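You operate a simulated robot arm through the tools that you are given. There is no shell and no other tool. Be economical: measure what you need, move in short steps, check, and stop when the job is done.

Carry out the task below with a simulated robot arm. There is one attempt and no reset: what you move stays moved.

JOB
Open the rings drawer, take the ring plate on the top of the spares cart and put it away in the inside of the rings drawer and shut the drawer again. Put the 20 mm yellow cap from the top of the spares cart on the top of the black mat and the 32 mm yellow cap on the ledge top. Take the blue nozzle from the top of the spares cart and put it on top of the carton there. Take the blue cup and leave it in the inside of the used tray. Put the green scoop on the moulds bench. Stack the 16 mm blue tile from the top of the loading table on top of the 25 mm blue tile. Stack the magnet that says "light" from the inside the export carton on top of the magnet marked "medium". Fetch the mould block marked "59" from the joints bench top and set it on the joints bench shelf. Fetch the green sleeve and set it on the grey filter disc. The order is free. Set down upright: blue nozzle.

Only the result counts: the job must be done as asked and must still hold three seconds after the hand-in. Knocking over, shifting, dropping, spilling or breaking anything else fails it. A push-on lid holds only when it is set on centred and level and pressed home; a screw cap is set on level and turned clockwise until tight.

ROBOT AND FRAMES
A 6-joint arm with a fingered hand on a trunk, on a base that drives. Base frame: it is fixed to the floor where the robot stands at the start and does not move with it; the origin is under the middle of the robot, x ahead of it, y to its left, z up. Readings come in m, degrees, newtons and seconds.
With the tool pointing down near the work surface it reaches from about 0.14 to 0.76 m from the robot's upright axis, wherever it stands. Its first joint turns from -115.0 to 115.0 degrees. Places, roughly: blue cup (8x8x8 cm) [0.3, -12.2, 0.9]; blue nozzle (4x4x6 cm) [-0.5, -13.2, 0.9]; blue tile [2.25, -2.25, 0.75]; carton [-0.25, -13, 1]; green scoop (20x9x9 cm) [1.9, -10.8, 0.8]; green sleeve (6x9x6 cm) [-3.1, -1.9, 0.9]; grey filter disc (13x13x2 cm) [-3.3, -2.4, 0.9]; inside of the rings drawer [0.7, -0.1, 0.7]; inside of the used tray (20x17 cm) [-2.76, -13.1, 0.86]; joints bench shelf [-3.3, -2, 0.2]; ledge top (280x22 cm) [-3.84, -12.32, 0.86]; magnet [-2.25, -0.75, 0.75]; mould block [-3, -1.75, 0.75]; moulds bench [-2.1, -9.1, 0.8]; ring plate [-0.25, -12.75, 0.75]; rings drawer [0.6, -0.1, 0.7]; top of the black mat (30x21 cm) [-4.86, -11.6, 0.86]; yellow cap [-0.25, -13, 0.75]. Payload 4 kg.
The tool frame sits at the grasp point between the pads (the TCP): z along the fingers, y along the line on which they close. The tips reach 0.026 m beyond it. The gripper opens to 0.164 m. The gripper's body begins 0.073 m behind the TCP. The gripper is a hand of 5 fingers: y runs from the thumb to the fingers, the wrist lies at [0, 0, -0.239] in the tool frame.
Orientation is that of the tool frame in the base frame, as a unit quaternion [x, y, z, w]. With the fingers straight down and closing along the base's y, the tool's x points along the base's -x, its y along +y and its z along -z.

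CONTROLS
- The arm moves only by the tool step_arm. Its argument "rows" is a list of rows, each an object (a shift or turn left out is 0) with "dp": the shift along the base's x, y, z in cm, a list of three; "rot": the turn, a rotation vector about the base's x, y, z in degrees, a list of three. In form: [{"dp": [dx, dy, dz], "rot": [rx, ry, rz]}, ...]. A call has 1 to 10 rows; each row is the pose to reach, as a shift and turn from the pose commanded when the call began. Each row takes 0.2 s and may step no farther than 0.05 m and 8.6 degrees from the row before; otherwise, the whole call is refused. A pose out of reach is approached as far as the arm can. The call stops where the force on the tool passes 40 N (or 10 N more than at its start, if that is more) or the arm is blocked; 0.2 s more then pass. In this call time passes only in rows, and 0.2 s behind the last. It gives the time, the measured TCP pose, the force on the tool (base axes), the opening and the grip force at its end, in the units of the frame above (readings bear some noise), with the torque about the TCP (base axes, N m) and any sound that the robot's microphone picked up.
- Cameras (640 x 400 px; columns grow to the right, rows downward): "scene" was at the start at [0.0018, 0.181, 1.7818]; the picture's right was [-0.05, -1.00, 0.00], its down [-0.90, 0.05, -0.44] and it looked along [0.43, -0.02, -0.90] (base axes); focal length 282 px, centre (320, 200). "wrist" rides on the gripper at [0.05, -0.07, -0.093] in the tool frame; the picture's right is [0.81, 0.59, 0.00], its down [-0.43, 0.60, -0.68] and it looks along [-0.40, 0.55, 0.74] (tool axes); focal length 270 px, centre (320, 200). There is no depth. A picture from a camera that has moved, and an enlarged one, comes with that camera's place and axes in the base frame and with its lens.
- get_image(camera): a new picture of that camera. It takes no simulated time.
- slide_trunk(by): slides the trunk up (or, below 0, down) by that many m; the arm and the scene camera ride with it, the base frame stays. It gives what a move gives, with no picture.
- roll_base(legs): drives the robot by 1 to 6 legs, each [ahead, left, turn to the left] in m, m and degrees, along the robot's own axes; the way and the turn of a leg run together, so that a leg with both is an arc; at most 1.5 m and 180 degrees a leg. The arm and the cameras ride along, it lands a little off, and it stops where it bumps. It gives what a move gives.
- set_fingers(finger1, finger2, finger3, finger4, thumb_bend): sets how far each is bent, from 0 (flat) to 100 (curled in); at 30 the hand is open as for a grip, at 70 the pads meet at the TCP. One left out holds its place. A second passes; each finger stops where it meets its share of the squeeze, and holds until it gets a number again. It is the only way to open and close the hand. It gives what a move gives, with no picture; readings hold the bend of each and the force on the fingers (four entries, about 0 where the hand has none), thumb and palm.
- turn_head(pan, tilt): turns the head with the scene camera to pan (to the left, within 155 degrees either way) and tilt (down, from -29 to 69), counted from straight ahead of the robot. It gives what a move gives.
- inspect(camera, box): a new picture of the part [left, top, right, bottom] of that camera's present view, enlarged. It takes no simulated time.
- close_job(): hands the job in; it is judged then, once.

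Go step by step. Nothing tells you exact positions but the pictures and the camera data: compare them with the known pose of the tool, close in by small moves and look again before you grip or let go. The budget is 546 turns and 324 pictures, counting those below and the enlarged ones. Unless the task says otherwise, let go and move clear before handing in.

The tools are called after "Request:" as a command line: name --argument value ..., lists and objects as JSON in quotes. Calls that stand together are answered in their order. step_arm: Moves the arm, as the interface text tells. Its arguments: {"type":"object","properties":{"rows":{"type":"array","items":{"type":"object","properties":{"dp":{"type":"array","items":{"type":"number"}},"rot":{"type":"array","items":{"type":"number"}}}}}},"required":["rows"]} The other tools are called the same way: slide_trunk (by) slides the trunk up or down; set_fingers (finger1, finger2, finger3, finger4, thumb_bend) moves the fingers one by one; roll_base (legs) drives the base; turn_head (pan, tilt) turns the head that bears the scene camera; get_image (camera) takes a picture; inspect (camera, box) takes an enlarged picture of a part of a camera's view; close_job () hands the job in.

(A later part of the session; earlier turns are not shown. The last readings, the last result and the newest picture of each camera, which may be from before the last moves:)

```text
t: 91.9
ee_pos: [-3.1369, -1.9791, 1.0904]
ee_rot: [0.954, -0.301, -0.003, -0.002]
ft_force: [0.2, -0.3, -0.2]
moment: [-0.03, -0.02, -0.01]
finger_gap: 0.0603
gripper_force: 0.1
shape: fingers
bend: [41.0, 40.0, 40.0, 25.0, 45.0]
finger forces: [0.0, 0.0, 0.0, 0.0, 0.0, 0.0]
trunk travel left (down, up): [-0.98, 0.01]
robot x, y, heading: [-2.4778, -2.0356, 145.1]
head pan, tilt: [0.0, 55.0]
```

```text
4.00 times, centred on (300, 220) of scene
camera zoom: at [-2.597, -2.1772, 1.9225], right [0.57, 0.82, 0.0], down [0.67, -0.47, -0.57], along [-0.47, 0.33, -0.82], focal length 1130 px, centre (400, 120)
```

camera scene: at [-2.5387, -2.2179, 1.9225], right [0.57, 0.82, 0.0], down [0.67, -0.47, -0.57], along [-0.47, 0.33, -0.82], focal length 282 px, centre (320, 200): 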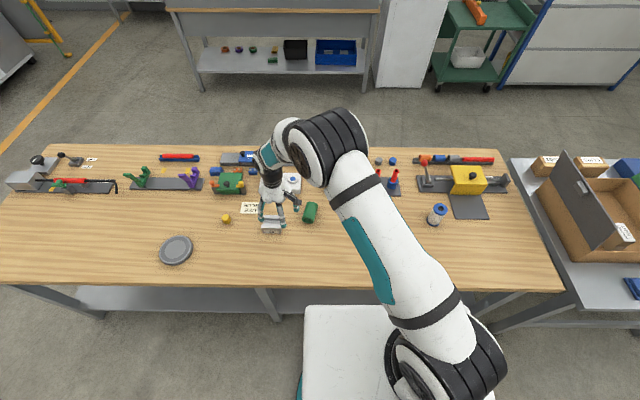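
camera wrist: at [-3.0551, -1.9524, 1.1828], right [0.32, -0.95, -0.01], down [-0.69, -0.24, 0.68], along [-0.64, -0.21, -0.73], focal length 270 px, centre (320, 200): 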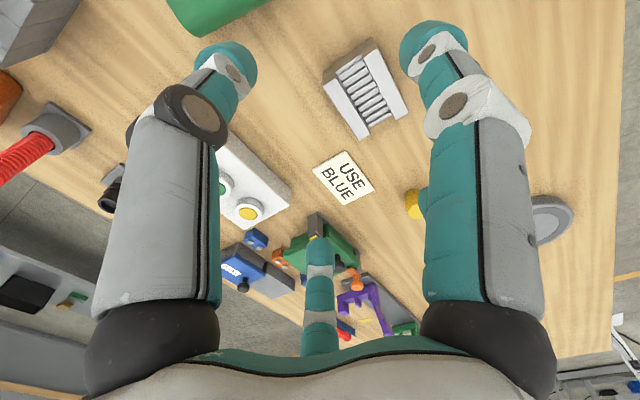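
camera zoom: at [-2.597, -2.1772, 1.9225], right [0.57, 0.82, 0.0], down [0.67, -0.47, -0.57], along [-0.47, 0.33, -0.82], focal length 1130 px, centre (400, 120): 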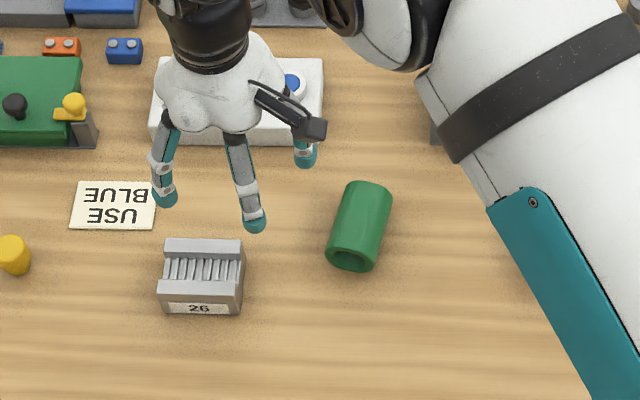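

Request:
set_fingers --finger1 28 --finger2 38 --finger3 38 --finger4 28 --thumb_bend 38

Request:
step_arm --rows '[{"dp": [-0.3, 4.4, 0], "rot": [0, 0, -5]}, {"dp": [-0.6, 8.8, 0], "rot": [0, 0, -11]}, {"dp": [-0.8, 13.1, 0], "rot": [0, 0, -11]}, {"dp": [-0.8, 13.1, -5], "rot": [0, 0, -11]}, {"dp": [-0.8, 13.1, -10], "rot": [0, 0, -11]}, {"dp": [-0.8, 13.1, -15], "rot": [0, 0, -11]}]'

Request:
get_image --camera "wrist"

Request:
inspect --camera "scene" --box '[220, 170, 380, 270]'

```text
t: 92.9
ee_pos: [-3.1371, -1.9802, 1.0915]
ee_rot: [0.954, -0.301, -0.004, -0.002]
ft_force: [-1.0, 0.0, -0.4]
moment: [0.0, -0.01, -0.01]
finger_gap: 0.0839
gripper_force: 0.0
shape: fingers
bend: [28.0, 38.0, 38.0, 28.0, 38.0]
finger forces: [0.0, 0.1, 0.1, 0.0, 0.0, 0.1]
trunk travel left (down, up): [-0.98, 0.01]
robot x, y, heading: [-2.4803, -2.0305, 145.2]
head pan, tilt: [0.0, 55.0]
```

```text
t: 94.3
ee_pos: [-3.1451, -1.8503, 0.9415]
ee_rot: [0.92, -0.391, -0.003, -0.003]
ft_force: [-0.2, 0.6, 0.5]
moment: [0.02, -0.03, -0.02]
finger_gap: 0.0839
gripper_force: 0.0
shape: fingers
bend: [28.0, 38.0, 38.0, 28.0, 38.0]
finger forces: [0.1, 0.1, 0.1, 0.0, 0.0, 0.0]
trunk travel left (down, up): [-0.98, 0.01]
robot x, y, heading: [-2.4793, -2.032, 145.1]
head pan, tilt: [0.0, 55.0]
```

```text
255 pictures are left
camera wrist: at [-3.0584, -1.8394, 1.035], right [0.14, -0.99, -0.01], down [-0.73, -0.11, 0.68], along [-0.67, -0.09, -0.73], focal length 270 px, centre (320, 200)
```

wrist: 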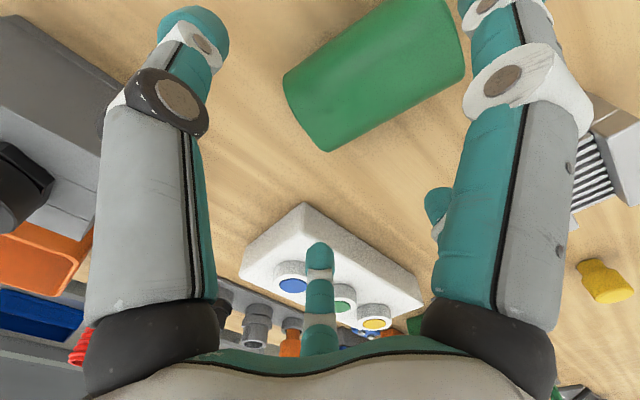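

```text
4.00 times, centred on (300, 220) of scene
camera zoom: at [-2.5964, -2.1785, 1.9226], right [0.57, 0.82, 0.0], down [0.67, -0.47, -0.57], along [-0.47, 0.33, -0.82], focal length 1130 px, centre (400, 120)
```

zoom: 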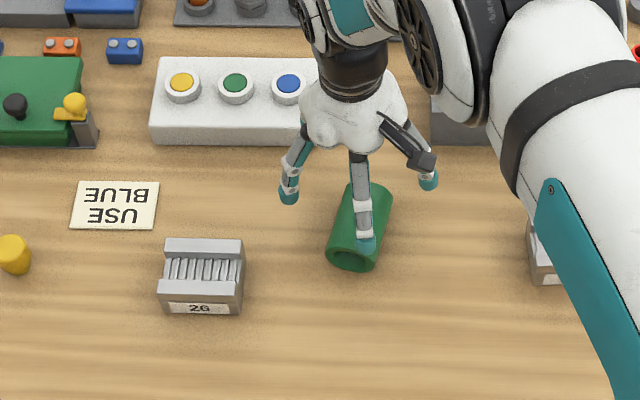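

Triangulating both views puts the sleeve at (-3.10,-1.874), centre z≈0.887 (bench top ≈0.86). I correct sideways after rising a little.

Request:
step_arm --rows '[{"dp": [0, 0, 3]}, {"dp": [4.3, -2.4, 3]}]'

Request:
get_image --camera "wrist"

Request:
inspect --camera "scene" --box '[220, 170, 380, 270]'

```text
t: 94.9
ee_pos: [-3.1003, -1.874, 0.9743]
ee_rot: [0.92, -0.393, -0.004, -0.004]
ft_force: [0.4, -0.5, 0.5]
moment: [0.02, 0.02, -0.02]
finger_gap: 0.0839
gripper_force: 0.1
shape: fingers
bend: [28.0, 38.0, 38.0, 28.0, 38.0]
finger forces: [0.0, 0.1, 0.0, 0.0, 0.0, 0.0]
trunk travel left (down, up): [-0.98, 0.01]
robot x, y, heading: [-2.4779, -2.0285, 145.3]
head pan, tilt: [0.0, 55.0]
```

```text
253 pictures are left
camera wrist: at [-3.0141, -1.863, 1.0661], right [0.14, -0.99, -0.01], down [-0.72, -0.11, 0.68], along [-0.68, -0.09, -0.73], focal length 270 px, centre (320, 200)
```

wrist: 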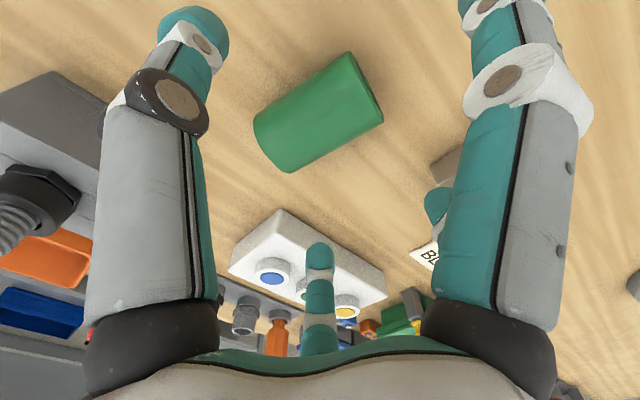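

```text
4.00 times, centred on (300, 220) of scene
camera zoom: at [-2.5931, -2.18, 1.9225], right [0.57, 0.82, 0.0], down [0.67, -0.47, -0.57], along [-0.47, 0.33, -0.82], focal length 1130 px, centre (400, 120)
```

zoom: 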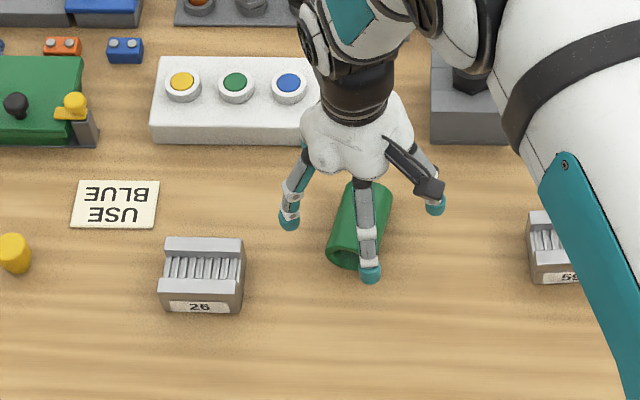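

Request:
step_arm --rows '[{"dp": [0.1, 0.1, -3]}, {"dp": [0.2, 0.1, -5.5]}, {"dp": [0.2, 0.1, -7]}, {"dp": [0.2, 0.1, -8.2]}]'

Request:
set_fingers --finger2 75 --finger3 75 --thumb_bend 75

Request:
get_image --camera "wrist"

```text
t: 95.9
ee_pos: [-3.0999, -1.8721, 0.8894]
ee_rot: [0.92, -0.392, -0.004, -0.003]
ft_force: [-0.1, 1.0, 0.5]
moment: [0.0, -0.02, 0.0]
finger_gap: 0.0835
gripper_force: 0.1
shape: fingers
bend: [28.0, 38.0, 38.0, 28.0, 38.0]
finger forces: [0.0, 0.1, 0.0, 0.0, 0.0, 0.1]
trunk travel left (down, up): [-0.98, 0.01]
robot x, y, heading: [-2.4814, -2.0323, 145.4]
head pan, tilt: [0.0, 55.0]
```

```text
t: 96.9
ee_pos: [-3.0995, -1.8718, 0.8905]
ee_rot: [0.921, -0.391, -0.004, -0.002]
ft_force: [0.8, 0.1, 1.2]
moment: [-0.04, 0.0, -0.03]
finger_gap: 0.0731
gripper_force: 16.8
shape: fingers
bend: [28.0, 57.0, 56.0, 28.0, 61.0]
finger forces: [0.0, 8.3, 8.2, 0.0, 17.1, 0.0]
trunk travel left (down, up): [-0.98, 0.01]
robot x, y, heading: [-2.4823, -2.0294, 145.3]
head pan, tilt: [0.0, 55.0]
```

```text
251 pictures are left
camera wrist: at [-3.0137, -1.8609, 0.9828], right [0.14, -0.99, -0.01], down [-0.73, -0.11, 0.68], along [-0.67, -0.09, -0.73], focal length 270 px, centre (320, 200)
```

wrist: 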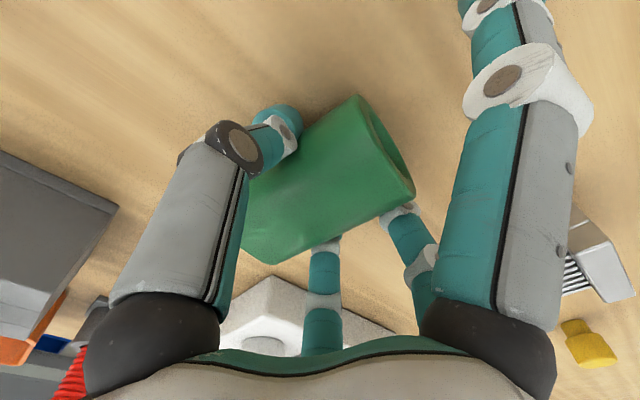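

Gripped. I lift and carry it left to the grey filter disc at about (-3.272,-2.417).

Request:
step_arm --rows '[{"dp": [0, 0, 4]}, {"dp": [0, 0, 8]}, {"dp": [0, 0, 12]}, {"dp": [0, 0, 16]}, {"dp": [0, 0, 20]}]'

Request:
roll_base --legs '[[-0.13, 0, 0], [0, 0.5, 0]]'

Request:
get_image --camera "wrist"

Request:
inspect --camera "scene" --box '[220, 150, 420, 275]'

```text
t: 98.1
ee_pos: [-3.0982, -1.8732, 1.0885]
ee_rot: [0.92, -0.391, -0.003, -0.003]
ft_force: [0.2, -0.1, -1.0]
moment: [0.0, 0.02, 0.01]
finger_gap: 0.0731
gripper_force: 16.9
shape: fingers
bend: [28.0, 57.0, 56.0, 28.0, 61.0]
finger forces: [0.0, 8.5, 8.4, 0.0, 17.0, 0.0]
trunk travel left (down, up): [-0.98, 0.01]
robot x, y, heading: [-2.4792, -2.0337, 145.1]
head pan, tilt: [0.0, 55.0]
```

```text
t: 101.9
ee_pos: [-3.2744, -2.361, 1.0876]
ee_rot: [0.922, -0.388, -0.004, -0.003]
ft_force: [0.7, 0.5, -0.8]
moment: [0.01, 0.02, 0.01]
finger_gap: 0.0733
gripper_force: 16.9
shape: fingers
bend: [28.0, 57.0, 56.0, 28.0, 61.0]
finger forces: [0.0, 8.4, 8.3, 0.0, 17.1, 0.0]
trunk travel left (down, up): [-0.98, 0.01]
robot x, y, heading: [-2.6527, -2.5129, 145.7]
head pan, tilt: [0.0, 55.0]
```

```text
250 pictures are left
camera wrist: at [-3.1892, -2.3486, 1.1809], right [0.14, -0.99, -0.01], down [-0.72, -0.11, 0.68], along [-0.67, -0.09, -0.73], focal length 270 px, centre (320, 200)
```

wrist: 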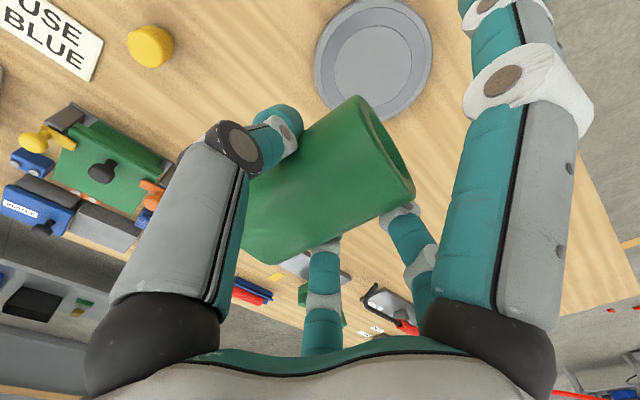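

```text
3.20 times, centred on (320, 212) of scene
camera zoom: at [-2.7688, -2.6627, 1.9225], right [0.56, 0.83, 0.0], down [0.68, -0.46, -0.57], along [-0.47, 0.32, -0.82], focal length 904 px, centre (320, 160)
```

zoom: 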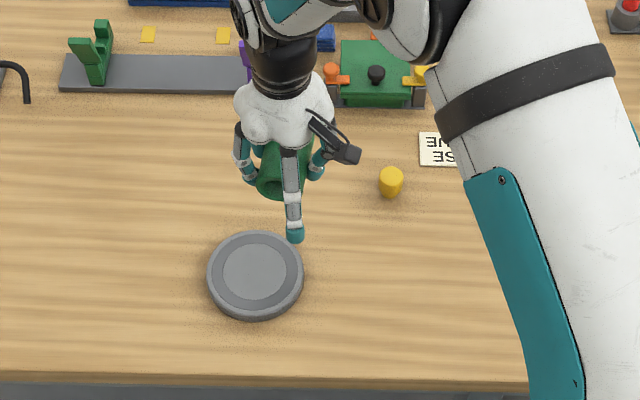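

Request:
step_arm --rows '[{"dp": [0.3, -3, 0]}, {"dp": [0.6, -5.8, 0]}, {"dp": [0.6, -5.8, -5]}, {"dp": [0.6, -5.8, -10]}, {"dp": [0.6, -5.8, -14]}, {"dp": [0.6, -5.8, -16]}, {"dp": [0.6, -5.8, -17]}]'

Request:
inspect --camera "scene" --box '[260, 180, 360, 245]'

Request:
get_image --camera "wrist"

```text
t: 103.5
ee_pos: [-3.2696, -2.4186, 0.9181]
ee_rot: [0.922, -0.388, -0.003, -0.003]
ft_force: [0.0, -0.1, -2.1]
moment: [-0.04, -0.02, -0.01]
finger_gap: 0.0733
gripper_force: 16.8
shape: fingers
bend: [28.0, 57.0, 56.0, 28.0, 62.0]
finger forces: [0.0, 8.3, 8.2, 0.1, 16.9, 0.0]
trunk travel left (down, up): [-0.98, 0.01]
robot x, y, heading: [-2.6509, -2.5129, 145.5]
head pan, tilt: [0.0, 55.0]
```

```text
6.15 times, centred on (310, 212) of scene
camera zoom: at [-2.7687, -2.6619, 1.9226], right [0.56, 0.83, 0.0], down [0.68, -0.46, -0.57], along [-0.47, 0.32, -0.82], focal length 1738 px, centre (382, 123)
```

zoom: 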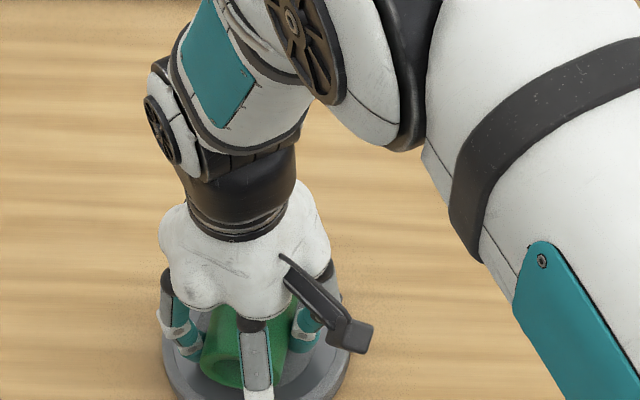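

```text
247 pictures are left
camera wrist: at [-3.1839, -2.4074, 1.0107], right [0.14, -0.99, -0.01], down [-0.72, -0.11, 0.68], along [-0.67, -0.09, -0.73], focal length 270 px, centre (320, 200)
```

wrist: 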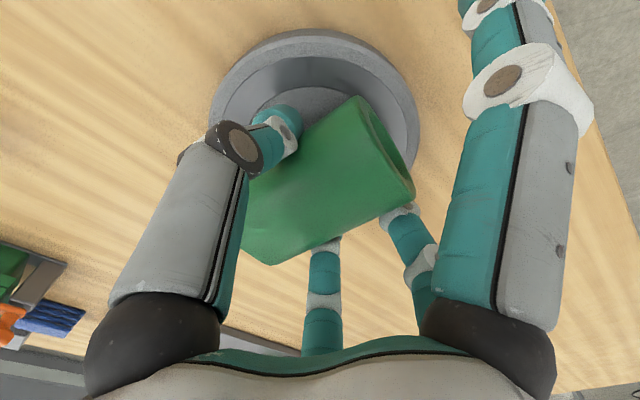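

Request:
step_arm --rows '[{"dp": [0, 0, -0.5]}, {"dp": [0, 0, -1]}, {"dp": [0, 0, -1.5]}, {"dp": [0, 0, -2]}]'

```text
t: 104.7
ee_pos: [-3.2727, -2.4185, 0.9038]
ee_rot: [0.921, -0.389, -0.009, -0.001]
ft_force: [5.6, -2.1, 27.3]
moment: [-0.79, -0.13, 0.14]
finger_gap: 0.073
gripper_force: 29.9
shape: fingers
bend: [28.0, 57.0, 57.0, 28.0, 63.0]
finger forces: [0.1, 33.1, 8.5, 0.0, 18.9, 0.0]
trunk travel left (down, up): [-0.98, 0.01]
robot x, y, heading: [-2.6508, -2.5127, 145.7]
head pan, tilt: [0.0, 55.0]
stopped in row 4: the force on the tool passed its limit at 44 N (the readings are from after the stop); the commanded pose is now the measured one
```

Request:
step_arm --rows '[{"dp": [0.2, 0, 0.3]}]'

Request:
inspect --camera "wrist" --box '[180, 20, 460, 280]'

```text
t: 105.1
ee_pos: [-3.2707, -2.4179, 0.9043]
ee_rot: [0.921, -0.389, -0.008, -0.002]
ft_force: [-1.2, -1.4, 11.2]
moment: [-0.32, 0.1, 0.01]
finger_gap: 0.0733
gripper_force: 20.5
shape: fingers
bend: [28.0, 57.0, 57.0, 28.0, 64.0]
finger forces: [0.1, 18.5, 8.5, 0.1, 15.8, 0.0]
trunk travel left (down, up): [-0.98, 0.01]
robot x, y, heading: [-2.6522, -2.5155, 145.4]
head pan, tilt: [0.0, 55.0]
```

```text
1.54 times, centred on (320, 150) of wrist
camera zoom: at [-3.1838, -2.4071, 0.9964], right [0.14, -0.99, -0.01], down [-0.72, -0.11, 0.69], along [-0.68, -0.09, -0.73], focal length 416 px, centre (320, 277)
```

zoom: 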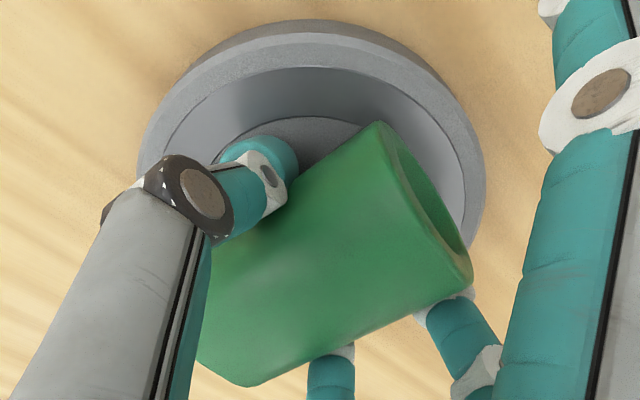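

Request:
set_fingers --finger2 50 --finger3 50 --thumb_bend 52

Request:
inspect --camera "wrist" --box '[180, 20, 460, 280]'

```text
t: 106.1
ee_pos: [-3.2693, -2.4187, 0.9063]
ee_rot: [0.922, -0.388, -0.007, -0.002]
ft_force: [-2.5, 1.6, 13.1]
moment: [-0.1, -0.1, 0.02]
finger_gap: 0.0741
gripper_force: 6.8
shape: fingers
bend: [28.0, 52.0, 50.0, 28.0, 53.0]
finger forces: [0.1, 7.2, 0.0, 0.1, 6.1, 0.0]
trunk travel left (down, up): [-0.98, 0.01]
robot x, y, heading: [-2.6515, -2.5167, 145.4]
head pan, tilt: [0.0, 55.0]
```

```text
1.54 times, centred on (320, 150) of wrist
camera zoom: at [-3.1837, -2.4068, 0.9967], right [0.14, -0.99, -0.01], down [-0.72, -0.11, 0.69], along [-0.68, -0.09, -0.73], focal length 416 px, centre (320, 277)
```

zoom: 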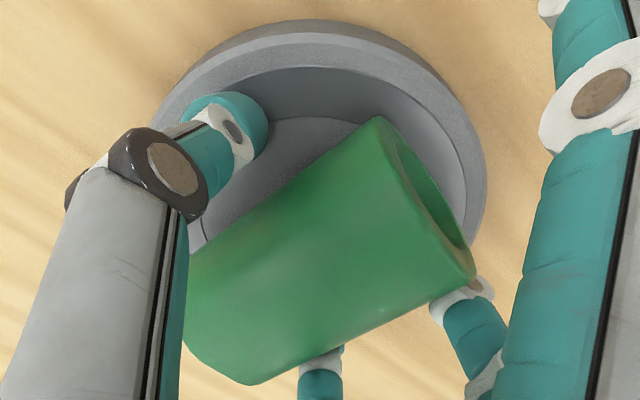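

Request:
step_arm --rows '[{"dp": [0, 0, 0.7]}]'

Request:
set_fingers --finger2 42 --finger3 42 --thumb_bend 42

Request:
step_arm --rows '[{"dp": [0, 0, 3]}, {"dp": [0, 0, 7]}, {"dp": [0, 0, 12]}, {"dp": [0, 0, 17]}]'

Request:
get_image --camera "wrist"

Request:
inspect --camera "scene" --box '[260, 180, 360, 245]'

```text
t: 106.5
ee_pos: [-3.269, -2.4196, 0.9111]
ee_rot: [0.921, -0.388, -0.006, -0.001]
ft_force: [-0.5, -0.6, -0.2]
moment: [0.01, 0.02, -0.02]
finger_gap: 0.0747
gripper_force: 0.1
shape: fingers
bend: [28.0, 50.0, 50.0, 28.0, 52.0]
finger forces: [0.0, 0.1, 0.1, 0.0, 0.0, 0.0]
trunk travel left (down, up): [-0.98, 0.01]
robot x, y, heading: [-2.655, -2.513, 145.5]
head pan, tilt: [0.0, 55.0]
```

```text
t: 107.5
ee_pos: [-3.2705, -2.4197, 0.9117]
ee_rot: [0.921, -0.388, -0.007, -0.002]
ft_force: [0.6, 0.5, 0.1]
moment: [0.0, -0.01, -0.02]
finger_gap: 0.0806
gripper_force: 0.0
shape: fingers
bend: [28.0, 42.0, 42.0, 28.0, 42.0]
finger forces: [0.0, 0.0, 0.1, 0.0, 0.1, 0.0]
trunk travel left (down, up): [-0.98, 0.01]
robot x, y, heading: [-2.6563, -2.5163, 145.7]
head pan, tilt: [0.0, 55.0]
```

```text
t: 108.5
ee_pos: [-3.2658, -2.4179, 1.0827]
ee_rot: [0.921, -0.389, -0.007, -0.001]
ft_force: [-0.3, 0.2, 0.8]
moment: [0.01, 0.05, 0.0]
finger_gap: 0.0805
gripper_force: 0.1
shape: fingers
bend: [28.0, 42.0, 42.0, 28.0, 42.0]
finger forces: [0.0, 0.0, 0.0, 0.1, 0.0, 0.0]
trunk travel left (down, up): [-0.98, 0.01]
robot x, y, heading: [-2.6536, -2.5176, 145.9]
head pan, tilt: [0.0, 55.0]
```

```text
244 pictures are left
camera wrist: at [-3.1794, -2.4073, 1.1744], right [0.14, -0.99, -0.01], down [-0.72, -0.11, 0.69], along [-0.68, -0.09, -0.73], focal length 270 px, centre (320, 200)
```

wrist: 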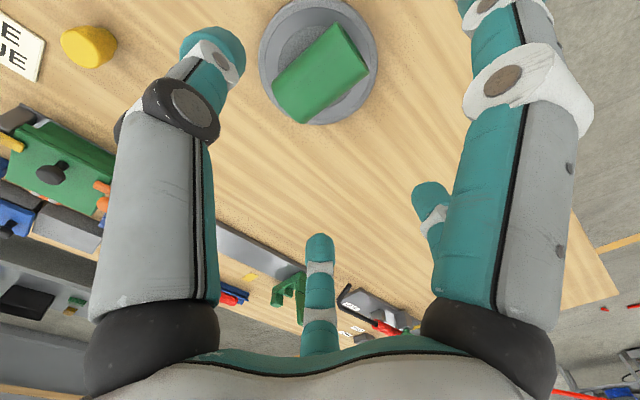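

```text
6.15 times, centred on (310, 212) of scene
camera zoom: at [-2.7663, -2.6626, 1.9225], right [0.56, 0.83, 0.0], down [0.68, -0.46, -0.57], along [-0.47, 0.32, -0.82], focal length 1738 px, centre (382, 123)
```

zoom: 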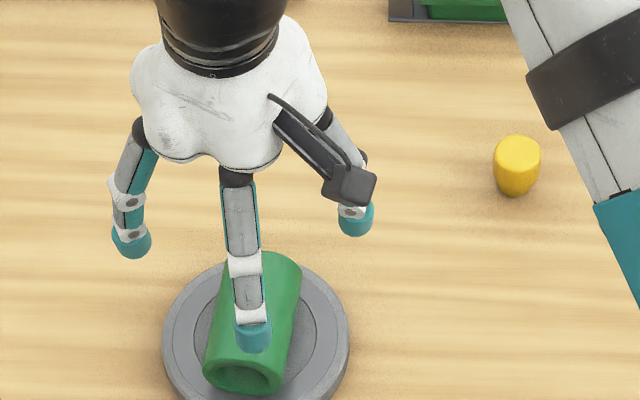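

Sleeve sits well on the disc. Now to block 59, at about (-2.96,-1.716).

Request:
roll_base --legs '[[0, -0.5, -1.3], [0.06, 0, 0]]'

Request:
step_arm --rows '[{"dp": [2.4, 3.5, 1], "rot": [0, 0, 3]}, {"dp": [4.8, 7, 1], "rot": [0, 0, 6]}, {"dp": [7.2, 10.5, 1], "rot": [0, 0, 9]}]'

Request:
get_image --camera "scene"

Request:
get_image --camera "wrist"

```text
t: 112.0
ee_pos: [-3.0271, -1.9595, 1.0799]
ee_rot: [0.918, -0.397, -0.007, -0.001]
ft_force: [1.2, -0.7, 0.0]
moment: [-0.01, -0.06, 0.0]
finger_gap: 0.0806
gripper_force: 0.1
shape: fingers
bend: [28.0, 42.0, 42.0, 28.0, 42.0]
finger forces: [0.0, 0.0, 0.0, 0.0, 0.0, 0.0]
trunk travel left (down, up): [-0.98, 0.01]
robot x, y, heading: [-2.4132, -2.069, 144.3]
head pan, tilt: [0.0, 55.0]
```

```text
t: 112.8
ee_pos: [-2.9547, -1.8526, 1.0935]
ee_rot: [0.946, -0.324, -0.007, 0.0]
ft_force: [-0.2, 0.1, 0.2]
moment: [-0.05, 0.02, 0.03]
finger_gap: 0.0807
gripper_force: 0.0
shape: fingers
bend: [28.0, 42.0, 42.0, 28.0, 42.0]
finger forces: [0.1, 0.0, 0.1, 0.0, 0.1, 0.1]
trunk travel left (down, up): [-0.98, 0.01]
robot x, y, heading: [-2.4153, -2.0703, 144.5]
head pan, tilt: [0.0, 55.0]
```

```text
242 pictures are left
camera scene: at [-2.5293, -2.2123, 1.9229], right [0.58, 0.81, 0.0], down [0.67, -0.48, -0.57], along [-0.47, 0.33, -0.82], focal length 282 px, centre (320, 200)
```

scene: 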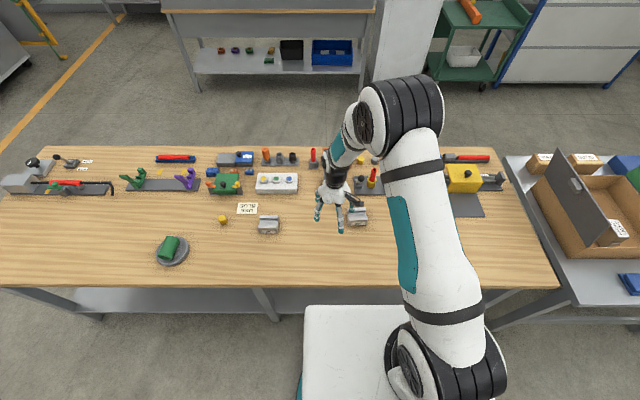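

```text
241 pictures are left
camera wrist: at [-2.8701, -1.8295, 1.1847], right [0.28, -0.96, -0.01], down [-0.7, -0.21, 0.69], along [-0.66, -0.19, -0.73], focal length 270 px, centre (320, 200)
```

wrist: 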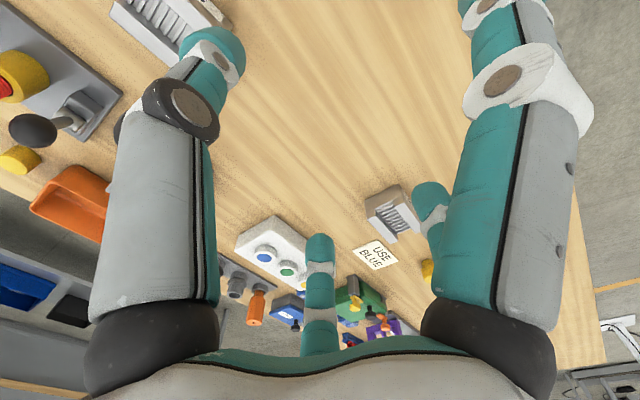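

Request:
inspect --camera "scene" --box '[310, 180, 400, 240]'

Request:
inspect --camera "wrist" --box '[80, 0, 280, 120]'

```text
6.67 times, centred on (355, 210) of scene
camera zoom: at [-2.5293, -2.2123, 1.9229], right [0.58, 0.81, 0.0], down [0.67, -0.48, -0.57], along [-0.47, 0.33, -0.82], focal length 1882 px, centre (87, 133)
```

zoom: 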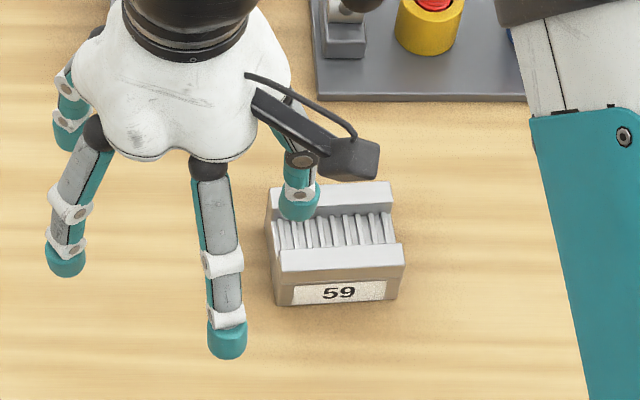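

```text
3.20 times, centred on (180, 60) of wrist
camera zoom: at [-2.8701, -1.8295, 1.1847], right [0.28, -0.96, -0.01], down [-0.7, -0.21, 0.69], along [-0.66, -0.19, -0.73], focal length 865 px, centre (768, 648)
```

zoom: 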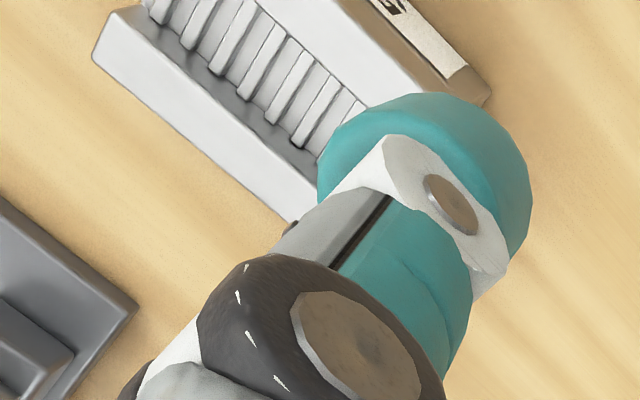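

Block 59's top centre is about (-2.966,-1.711), long axis near heading 239°. I line up over it.

Request:
set_fingers --finger1 25 --finger2 36 --finger3 36 --finger4 25 --thumb_bend 36

Request:
step_arm --rows '[{"dp": [-0.4, 4.7, 0], "rot": [0, 0, 3]}, {"dp": [-0.8, 9.4, 0], "rot": [0, 0, 6.5]}, {"dp": [-1.1, 14.2, 0], "rot": [0, 0, 6.5]}, {"dp": [-1.1, 14.2, -4], "rot": [0, 0, 6.5]}, {"dp": [-1.1, 14.2, -9], "rot": [0, 0, 6.5]}, {"dp": [-1.1, 14.2, -12], "rot": [0, 0, 6.5]}]'

Request:
get_image --camera "wrist"

Request:
inspect --camera "scene" --box '[310, 180, 400, 240]'

```text
t: 113.8
ee_pos: [-2.9541, -1.8543, 1.0926]
ee_rot: [0.946, -0.324, -0.008, 0.0]
ft_force: [-0.6, 0.1, 0.1]
moment: [0.0, 0.01, 0.0]
finger_gap: 0.0885
gripper_force: 0.1
shape: fingers
bend: [25.0, 36.0, 36.0, 25.0, 36.0]
finger forces: [0.0, 0.0, 0.0, 0.0, 0.1, 0.0]
trunk travel left (down, up): [-0.98, 0.01]
robot x, y, heading: [-2.4102, -2.0678, 144.5]
head pan, tilt: [0.0, 55.0]
```

```text
t: 115.2
ee_pos: [-2.9658, -1.7117, 0.972]
ee_rot: [0.963, -0.271, -0.008, -0.001]
ft_force: [-0.4, 0.1, 0.5]
moment: [0.0, -0.01, -0.01]
finger_gap: 0.0885
gripper_force: 0.0
shape: fingers
bend: [25.0, 36.0, 36.0, 25.0, 36.0]
finger forces: [0.0, 0.0, 0.0, 0.1, 0.0, 0.0]
trunk travel left (down, up): [-0.98, 0.01]
robot x, y, heading: [-2.4174, -2.068, 144.5]
head pan, tilt: [0.0, 55.0]
```

```text
238 pictures are left
camera wrist: at [-2.8848, -1.6794, 1.0637], right [0.39, -0.92, -0.01], down [-0.67, -0.29, 0.69], along [-0.64, -0.26, -0.73], focal length 270 px, centre (320, 200)
```

wrist: 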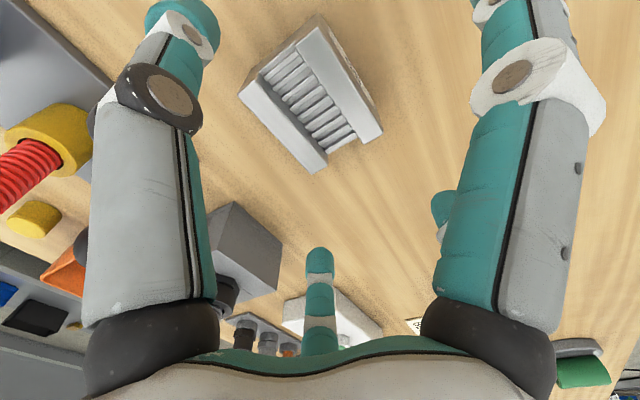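

```text
6.67 times, centred on (355, 210) of scene
camera zoom: at [-2.5321, -2.2142, 1.9226], right [0.58, 0.81, 0.0], down [0.67, -0.48, -0.57], along [-0.47, 0.33, -0.82], focal length 1882 px, centre (87, 133)
```

zoom: 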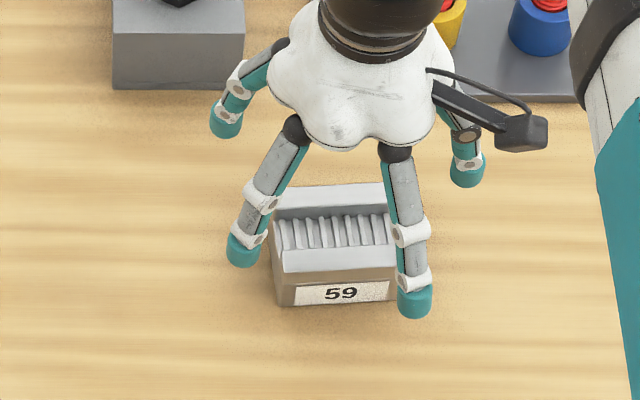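

Request:
step_arm --rows '[{"dp": [0.3, 0.3, -3]}, {"dp": [0.6, 0.5, -5.5]}, {"dp": [0.6, 0.5, -7.2]}, {"dp": [0.6, 0.5, -8.3]}]'

Request:
get_image --camera "wrist"

```text
t: 116.2
ee_pos: [-2.9577, -1.7073, 0.8873]
ee_rot: [0.963, -0.27, -0.007, 0.0]
ft_force: [-1.2, 1.1, -0.5]
moment: [0.01, 0.01, -0.01]
finger_gap: 0.0885
gripper_force: 0.0
shape: fingers
bend: [25.0, 36.0, 36.0, 25.0, 36.0]
finger forces: [0.0, 0.1, 0.0, 0.0, 0.0, 0.1]
trunk travel left (down, up): [-0.98, 0.01]
robot x, y, heading: [-2.4112, -2.0703, 144.7]
head pan, tilt: [0.0, 55.0]
```

```text
236 pictures are left
camera wrist: at [-2.8773, -1.6753, 0.9795], right [0.39, -0.92, -0.01], down [-0.67, -0.29, 0.69], along [-0.64, -0.26, -0.73], focal length 270 px, centre (320, 200)
```

wrist: 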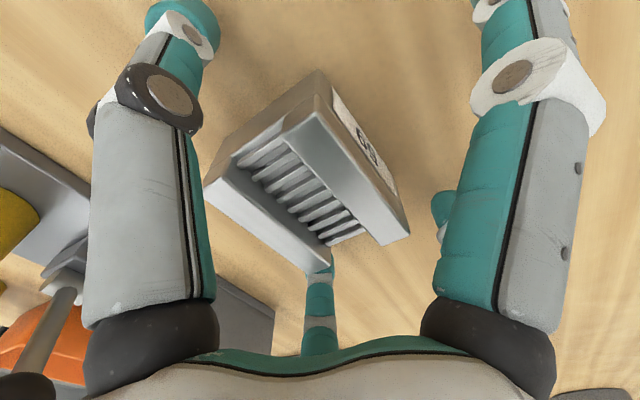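

Request:
set_fingers --finger2 75 --finger3 75 --thumb_bend 75

Request:
step_arm --rows '[{"dp": [0, 0, 3]}, {"dp": [0, 0, 7]}, {"dp": [0, 0, 12]}, {"dp": [0, 0, 17]}]'

Request:
get_image --camera "wrist"

```text
t: 117.2
ee_pos: [-2.9579, -1.7072, 0.8878]
ee_rot: [0.962, -0.271, -0.008, 0.0]
ft_force: [1.6, 1.5, 1.0]
moment: [0.04, -0.09, 0.03]
finger_gap: 0.0776
gripper_force: 12.5
shape: fingers
bend: [25.0, 51.0, 47.0, 25.0, 56.0]
finger forces: [0.0, 3.4, 8.4, 0.0, 13.1, 0.0]
trunk travel left (down, up): [-0.98, 0.01]
robot x, y, heading: [-2.4134, -2.0665, 144.4]
head pan, tilt: [0.0, 55.0]
```

```text
t: 118.2
ee_pos: [-2.9561, -1.7085, 1.0594]
ee_rot: [0.963, -0.27, -0.006, 0.0]
ft_force: [-0.1, -0.1, -4.7]
moment: [0.02, -0.04, -0.03]
finger_gap: 0.0778
gripper_force: 11.3
shape: fingers
bend: [25.0, 51.0, 46.0, 25.0, 56.0]
finger forces: [0.0, 3.0, 9.4, 0.0, 11.2, 0.1]
trunk travel left (down, up): [-0.98, 0.01]
robot x, y, heading: [-2.4138, -2.0708, 144.5]
head pan, tilt: [0.0, 55.0]
```

```text
235 pictures are left
camera wrist: at [-2.8753, -1.6755, 1.152], right [0.39, -0.92, -0.01], down [-0.67, -0.29, 0.68], along [-0.63, -0.26, -0.73], focal length 270 px, centre (320, 200)
```

wrist: 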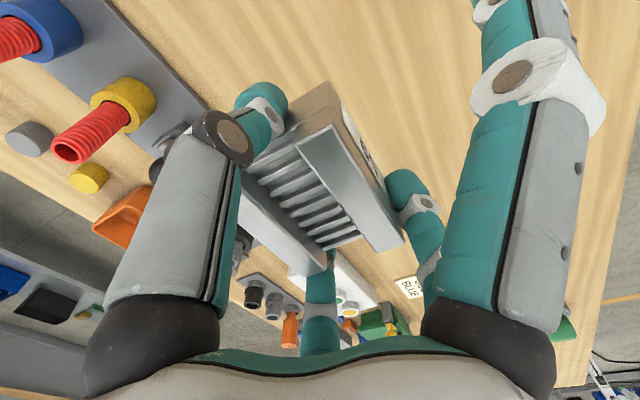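

Held. I back away so the hand clears the bench edge, then lower the trunk.

Request:
roll_base --legs '[[-0.5, 0, 0]]'

Request:
slide_trunk --by -0.55

Request:
turn_head --pan 0 --tilt 40

Request:
get_image --camera "scene"

```text
t: 121.2
ee_pos: [-2.551, -1.9954, 1.0605]
ee_rot: [0.962, -0.273, -0.008, 0.0]
ft_force: [0.4, 1.2, -4.3]
moment: [-0.01, -0.03, -0.03]
finger_gap: 0.0779
gripper_force: 12.0
shape: fingers
bend: [25.0, 51.0, 46.0, 25.0, 56.0]
finger forces: [0.0, 3.2, 9.4, 0.0, 11.1, 0.0]
trunk travel left (down, up): [-0.98, 0.01]
robot x, y, heading: [-2.0087, -2.3582, 144.3]
head pan, tilt: [0.0, 55.0]
```

```text
refused: -0.55 is not a number from -0.4 to 0.4
```

```text
t: 121.9
ee_pos: [-2.5509, -1.9938, 1.0598]
ee_rot: [0.962, -0.273, -0.008, 0.0]
ft_force: [0.0, -0.1, -5.0]
moment: [-0.01, -0.06, 0.01]
finger_gap: 0.0778
gripper_force: 12.1
shape: fingers
bend: [25.0, 51.0, 46.0, 25.0, 56.0]
finger forces: [0.0, 3.1, 9.4, 0.1, 11.2, 0.1]
trunk travel left (down, up): [-0.98, 0.01]
robot x, y, heading: [-2.0113, -2.3578, 144.2]
head pan, tilt: [0.0, 40.0]
```

```text
234 pictures are left
camera scene: at [-2.1386, -2.4959, 1.9432], right [0.59, 0.81, 0.0], down [0.52, -0.38, -0.77], along [-0.62, 0.45, -0.64], focal length 282 px, centre (320, 200)
```

scene: 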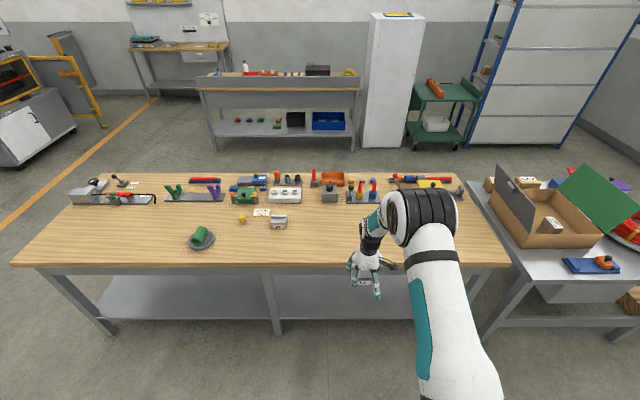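

Request:
slide_trunk --by -0.4

Request:
step_arm --rows '[{"rot": [-3.9, -5.4, 0]}, {"rot": [-7.8, -10.8, 0]}]'

Request:
get_image --camera "scene"

```text
t: 125.8
ee_pos: [-2.5502, -1.9952, 0.6593]
ee_rot: [0.962, -0.273, -0.007, 0.0]
ft_force: [0.8, 0.9, -5.4]
moment: [0.02, -0.07, 0.0]
finger_gap: 0.0778
gripper_force: 11.9
shape: fingers
bend: [25.0, 51.0, 46.0, 25.0, 56.0]
finger forces: [0.2, 3.0, 9.5, 0.0, 11.2, 0.0]
trunk travel left (down, up): [-0.58, 0.41]
robot x, y, heading: [-2.0069, -2.3569, 144.1]
head pan, tilt: [0.0, 40.0]
```

```text
t: 126.4
ee_pos: [-2.5501, -1.9938, 0.659]
ee_rot: [0.956, -0.272, 0.104, 0.04]
ft_force: [-1.0, -0.9, -5.0]
moment: [0.03, -0.05, -0.01]
finger_gap: 0.0776
gripper_force: 11.2
shape: fingers
bend: [25.0, 52.0, 46.0, 25.0, 56.0]
finger forces: [0.0, 2.8, 9.6, 0.1, 11.3, 0.0]
trunk travel left (down, up): [-0.58, 0.41]
robot x, y, heading: [-2.0097, -2.3592, 144.2]
head pan, tilt: [0.0, 40.0]
```

```text
233 pictures are left
camera scene: at [-2.1385, -2.4959, 1.5433], right [0.59, 0.81, 0.0], down [0.52, -0.38, -0.77], along [-0.62, 0.45, -0.64], focal length 282 px, centre (320, 200)
```

scene: 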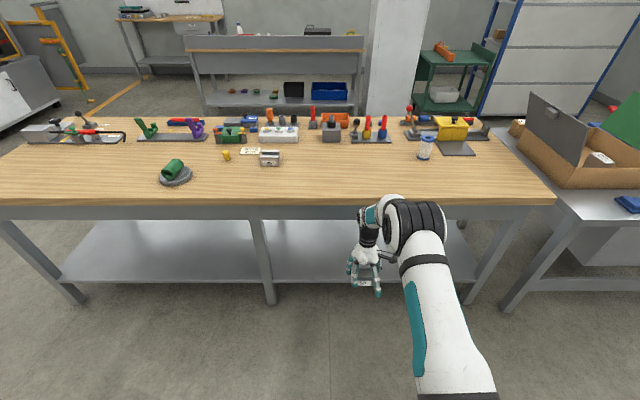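

Wrong tilt sense; I reverse it to tilt the tool 30° toward the shelf.

Request:
step_arm --rows '[{"rot": [4.19, 5.85, 0]}, {"rot": [8.38, 11.7, 0]}, {"rot": [12.57, 17.55, 0]}, {"rot": [16.76, 23.4, 0]}, {"rot": [20.95, 29.25, 0]}, {"rot": [25.14, 35.1, 0]}]'

Request:
slide_trunk --by -0.2

Request:
get_image --camera "scene"

Request:
get_image --camera "wrist"

```text
t: 127.8
ee_pos: [-2.5506, -1.9945, 0.6596]
ee_rot: [0.928, -0.262, -0.25, -0.088]
ft_force: [0.3, 0.2, -5.4]
moment: [-0.04, -0.06, 0.0]
finger_gap: 0.0775
gripper_force: 12.2
shape: fingers
bend: [25.0, 52.0, 46.0, 25.0, 56.0]
finger forces: [0.0, 3.5, 9.5, 0.1, 11.2, 0.0]
out of reach, approached as far as the arm can: row 5
trunk travel left (down, up): [-0.58, 0.41]
robot x, y, heading: [-2.0112, -2.3574, 144.5]
head pan, tilt: [0.0, 40.0]
```

```text
t: 129.9
ee_pos: [-2.5502, -1.9941, 0.4601]
ee_rot: [0.928, -0.263, -0.249, -0.087]
ft_force: [-0.9, -1.0, -4.8]
moment: [0.01, -0.08, 0.0]
finger_gap: 0.0775
gripper_force: 12.0
shape: fingers
bend: [25.0, 52.0, 46.0, 25.0, 56.0]
finger forces: [0.0, 3.6, 9.5, 0.0, 11.1, 0.1]
trunk travel left (down, up): [-0.38, 0.61]
robot x, y, heading: [-2.013, -2.3574, 143.9]
head pan, tilt: [0.0, 40.0]
```

```text
232 pictures are left
camera scene: at [-2.1381, -2.4962, 1.3433], right [0.59, 0.81, 0.0], down [0.52, -0.38, -0.77], along [-0.62, 0.45, -0.64], focal length 282 px, centre (320, 200)
```

scene: 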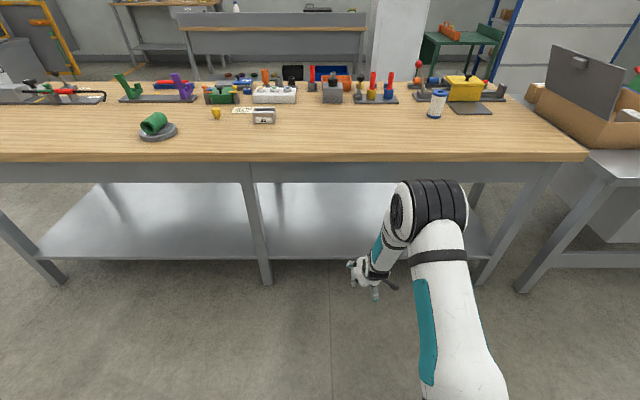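

```text
231 pictures are left
camera wrist: at [-2.4369, -1.9858, 0.5159], right [0.29, -0.86, -0.43], down [-0.35, -0.51, 0.78], along [-0.89, -0.07, -0.45], focal length 270 px, centre (320, 200)
```

wrist: 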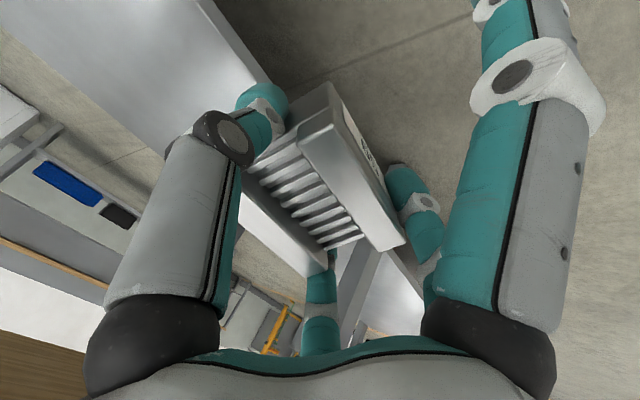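

The elbow is high; I stretch the arm forward and lower with more tilt so the elbow stays back of the bench edge.

Request:
step_arm --rows '[{"dp": [-2.5, 1.8, -2], "rot": [1.2, 1.6, 0]}, {"dp": [-5, 3.6, -4], "rot": [2.4, 3.2, 0]}, {"dp": [-7.5, 5.4, -6], "rot": [3.6, 4.8, 0]}, {"dp": [-10, 7.2, -8], "rot": [4.8, 6.4, 0]}, {"dp": [-12.5, 9, -10], "rot": [5.8, 8.1, 0]}]'

Request:
get_image --camera "scene"

```text
t: 131.1
ee_pos: [-2.6762, -1.9018, 0.3579]
ee_rot: [0.903, -0.255, -0.326, -0.115]
ft_force: [-1.0, -0.1, -4.4]
moment: [-0.04, -0.14, 0.02]
finger_gap: 0.0779
gripper_force: 11.9
shape: fingers
bend: [25.0, 52.0, 46.0, 25.0, 56.0]
finger forces: [0.0, 3.5, 9.7, 0.0, 11.0, 0.0]
trunk travel left (down, up): [-0.38, 0.61]
robot x, y, heading: [-2.0083, -2.3605, 144.2]
head pan, tilt: [0.0, 40.0]
```

```text
230 pictures are left
camera scene: at [-2.1382, -2.4962, 1.3433], right [0.59, 0.81, 0.0], down [0.52, -0.38, -0.77], along [-0.62, 0.45, -0.64], focal length 282 px, centre (320, 200)
```

scene: 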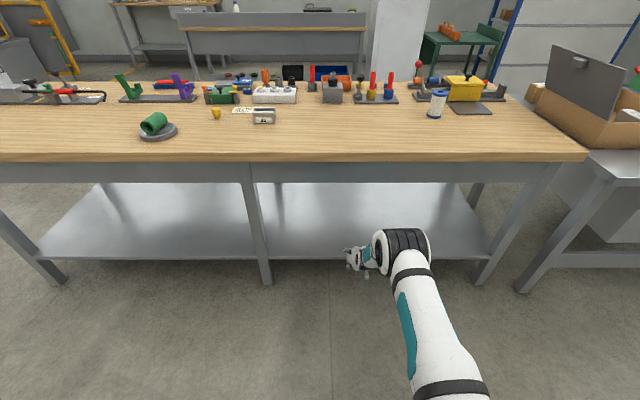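

Request:
set_fingers --finger1 0

Request:
roll_base --legs '[[0.12, 0, 0]]'

Request:
get_image --camera "wrist"

Request:
get_image --camera "scene"

```text
t: 132.1
ee_pos: [-2.6745, -1.9041, 0.3576]
ee_rot: [0.903, -0.255, -0.327, -0.115]
ft_force: [-0.3, -0.4, -4.8]
moment: [-0.04, -0.09, 0.03]
finger_gap: 0.0995
gripper_force: 11.9
shape: fingers
bend: [1.0, 52.0, 46.0, 25.0, 56.0]
finger forces: [0.0, 3.6, 9.7, 0.0, 11.0, 0.1]
trunk travel left (down, up): [-0.38, 0.61]
robot x, y, heading: [-2.0061, -2.3588, 144.1]
head pan, tilt: [0.0, 40.0]
```

```text
t: 133.4
ee_pos: [-2.7737, -1.8344, 0.3588]
ee_rot: [0.903, -0.255, -0.326, -0.114]
ft_force: [0.2, 0.4, -5.0]
moment: [-0.03, -0.08, 0.0]
finger_gap: 0.0994
gripper_force: 12.0
shape: fingers
bend: [1.0, 52.0, 46.0, 25.0, 56.0]
finger forces: [0.1, 3.5, 9.6, 0.0, 11.1, 0.0]
trunk travel left (down, up): [-0.38, 0.61]
robot x, y, heading: [-2.1083, -2.2864, 144.2]
head pan, tilt: [0.0, 40.0]
```

```text
229 pictures are left
camera wrist: at [-2.6535, -1.8298, 0.3988], right [0.22, -0.81, -0.55], down [-0.24, -0.59, 0.77], along [-0.95, -0.04, -0.32], focal length 270 px, centre (320, 200)
```

wrist: 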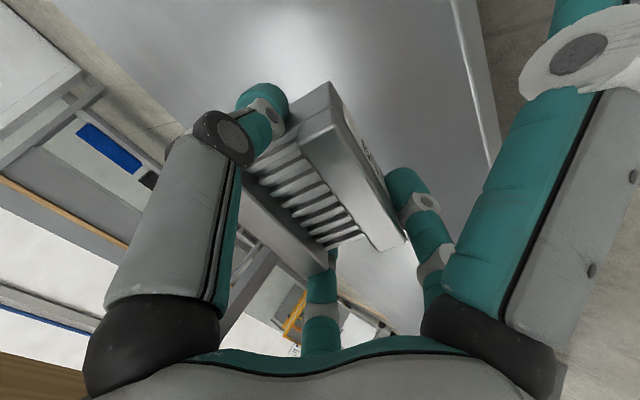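

```text
228 pictures are left
camera scene: at [-2.2361, -2.4257, 1.3432], right [0.58, 0.81, 0.0], down [0.52, -0.38, -0.77], along [-0.62, 0.45, -0.64], focal length 282 px, centre (320, 200)
```

scene: 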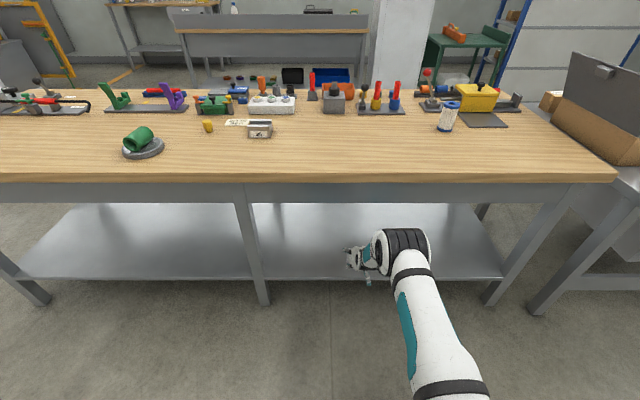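

The shelf edge is at n≈-1.16; the block is just inside it. I push 2.5 cm deeper and lower to contact.

Request:
step_arm --rows '[{"dp": [-2, 1.5, 0]}, {"dp": [-2, 1.5, -2.5]}, {"dp": [-2, 1.5, -4]}, {"dp": [-2, 1.5, -5]}, {"dp": [-2, 1.5, -6]}, {"dp": [-2, 1.5, -7]}]'

Request:
get_image --camera "wrist"

```text
t: 134.8
ee_pos: [-2.7949, -1.8188, 0.2913]
ee_rot: [0.902, -0.253, -0.33, -0.115]
ft_force: [5.1, -2.5, 10.9]
moment: [-0.57, 0.02, 0.17]
finger_gap: 0.0993
gripper_force: 22.7
shape: fingers
bend: [1.0, 52.0, 46.0, 25.0, 56.0]
finger forces: [0.0, 25.1, 8.4, 0.0, 12.2, 0.0]
trunk travel left (down, up): [-0.38, 0.61]
robot x, y, heading: [-2.1059, -2.2873, 144.4]
head pan, tilt: [0.0, 40.0]
```

```text
227 pictures are left
camera wrist: at [-2.6746, -1.8144, 0.3317], right [0.21, -0.81, -0.55], down [-0.24, -0.59, 0.77], along [-0.95, -0.03, -0.32], focal length 270 px, centre (320, 200)
```

wrist: 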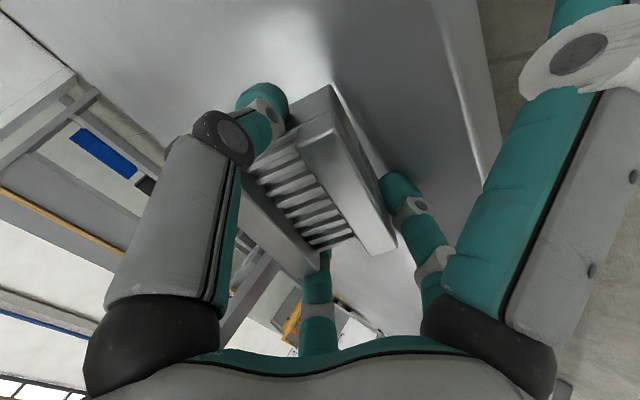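

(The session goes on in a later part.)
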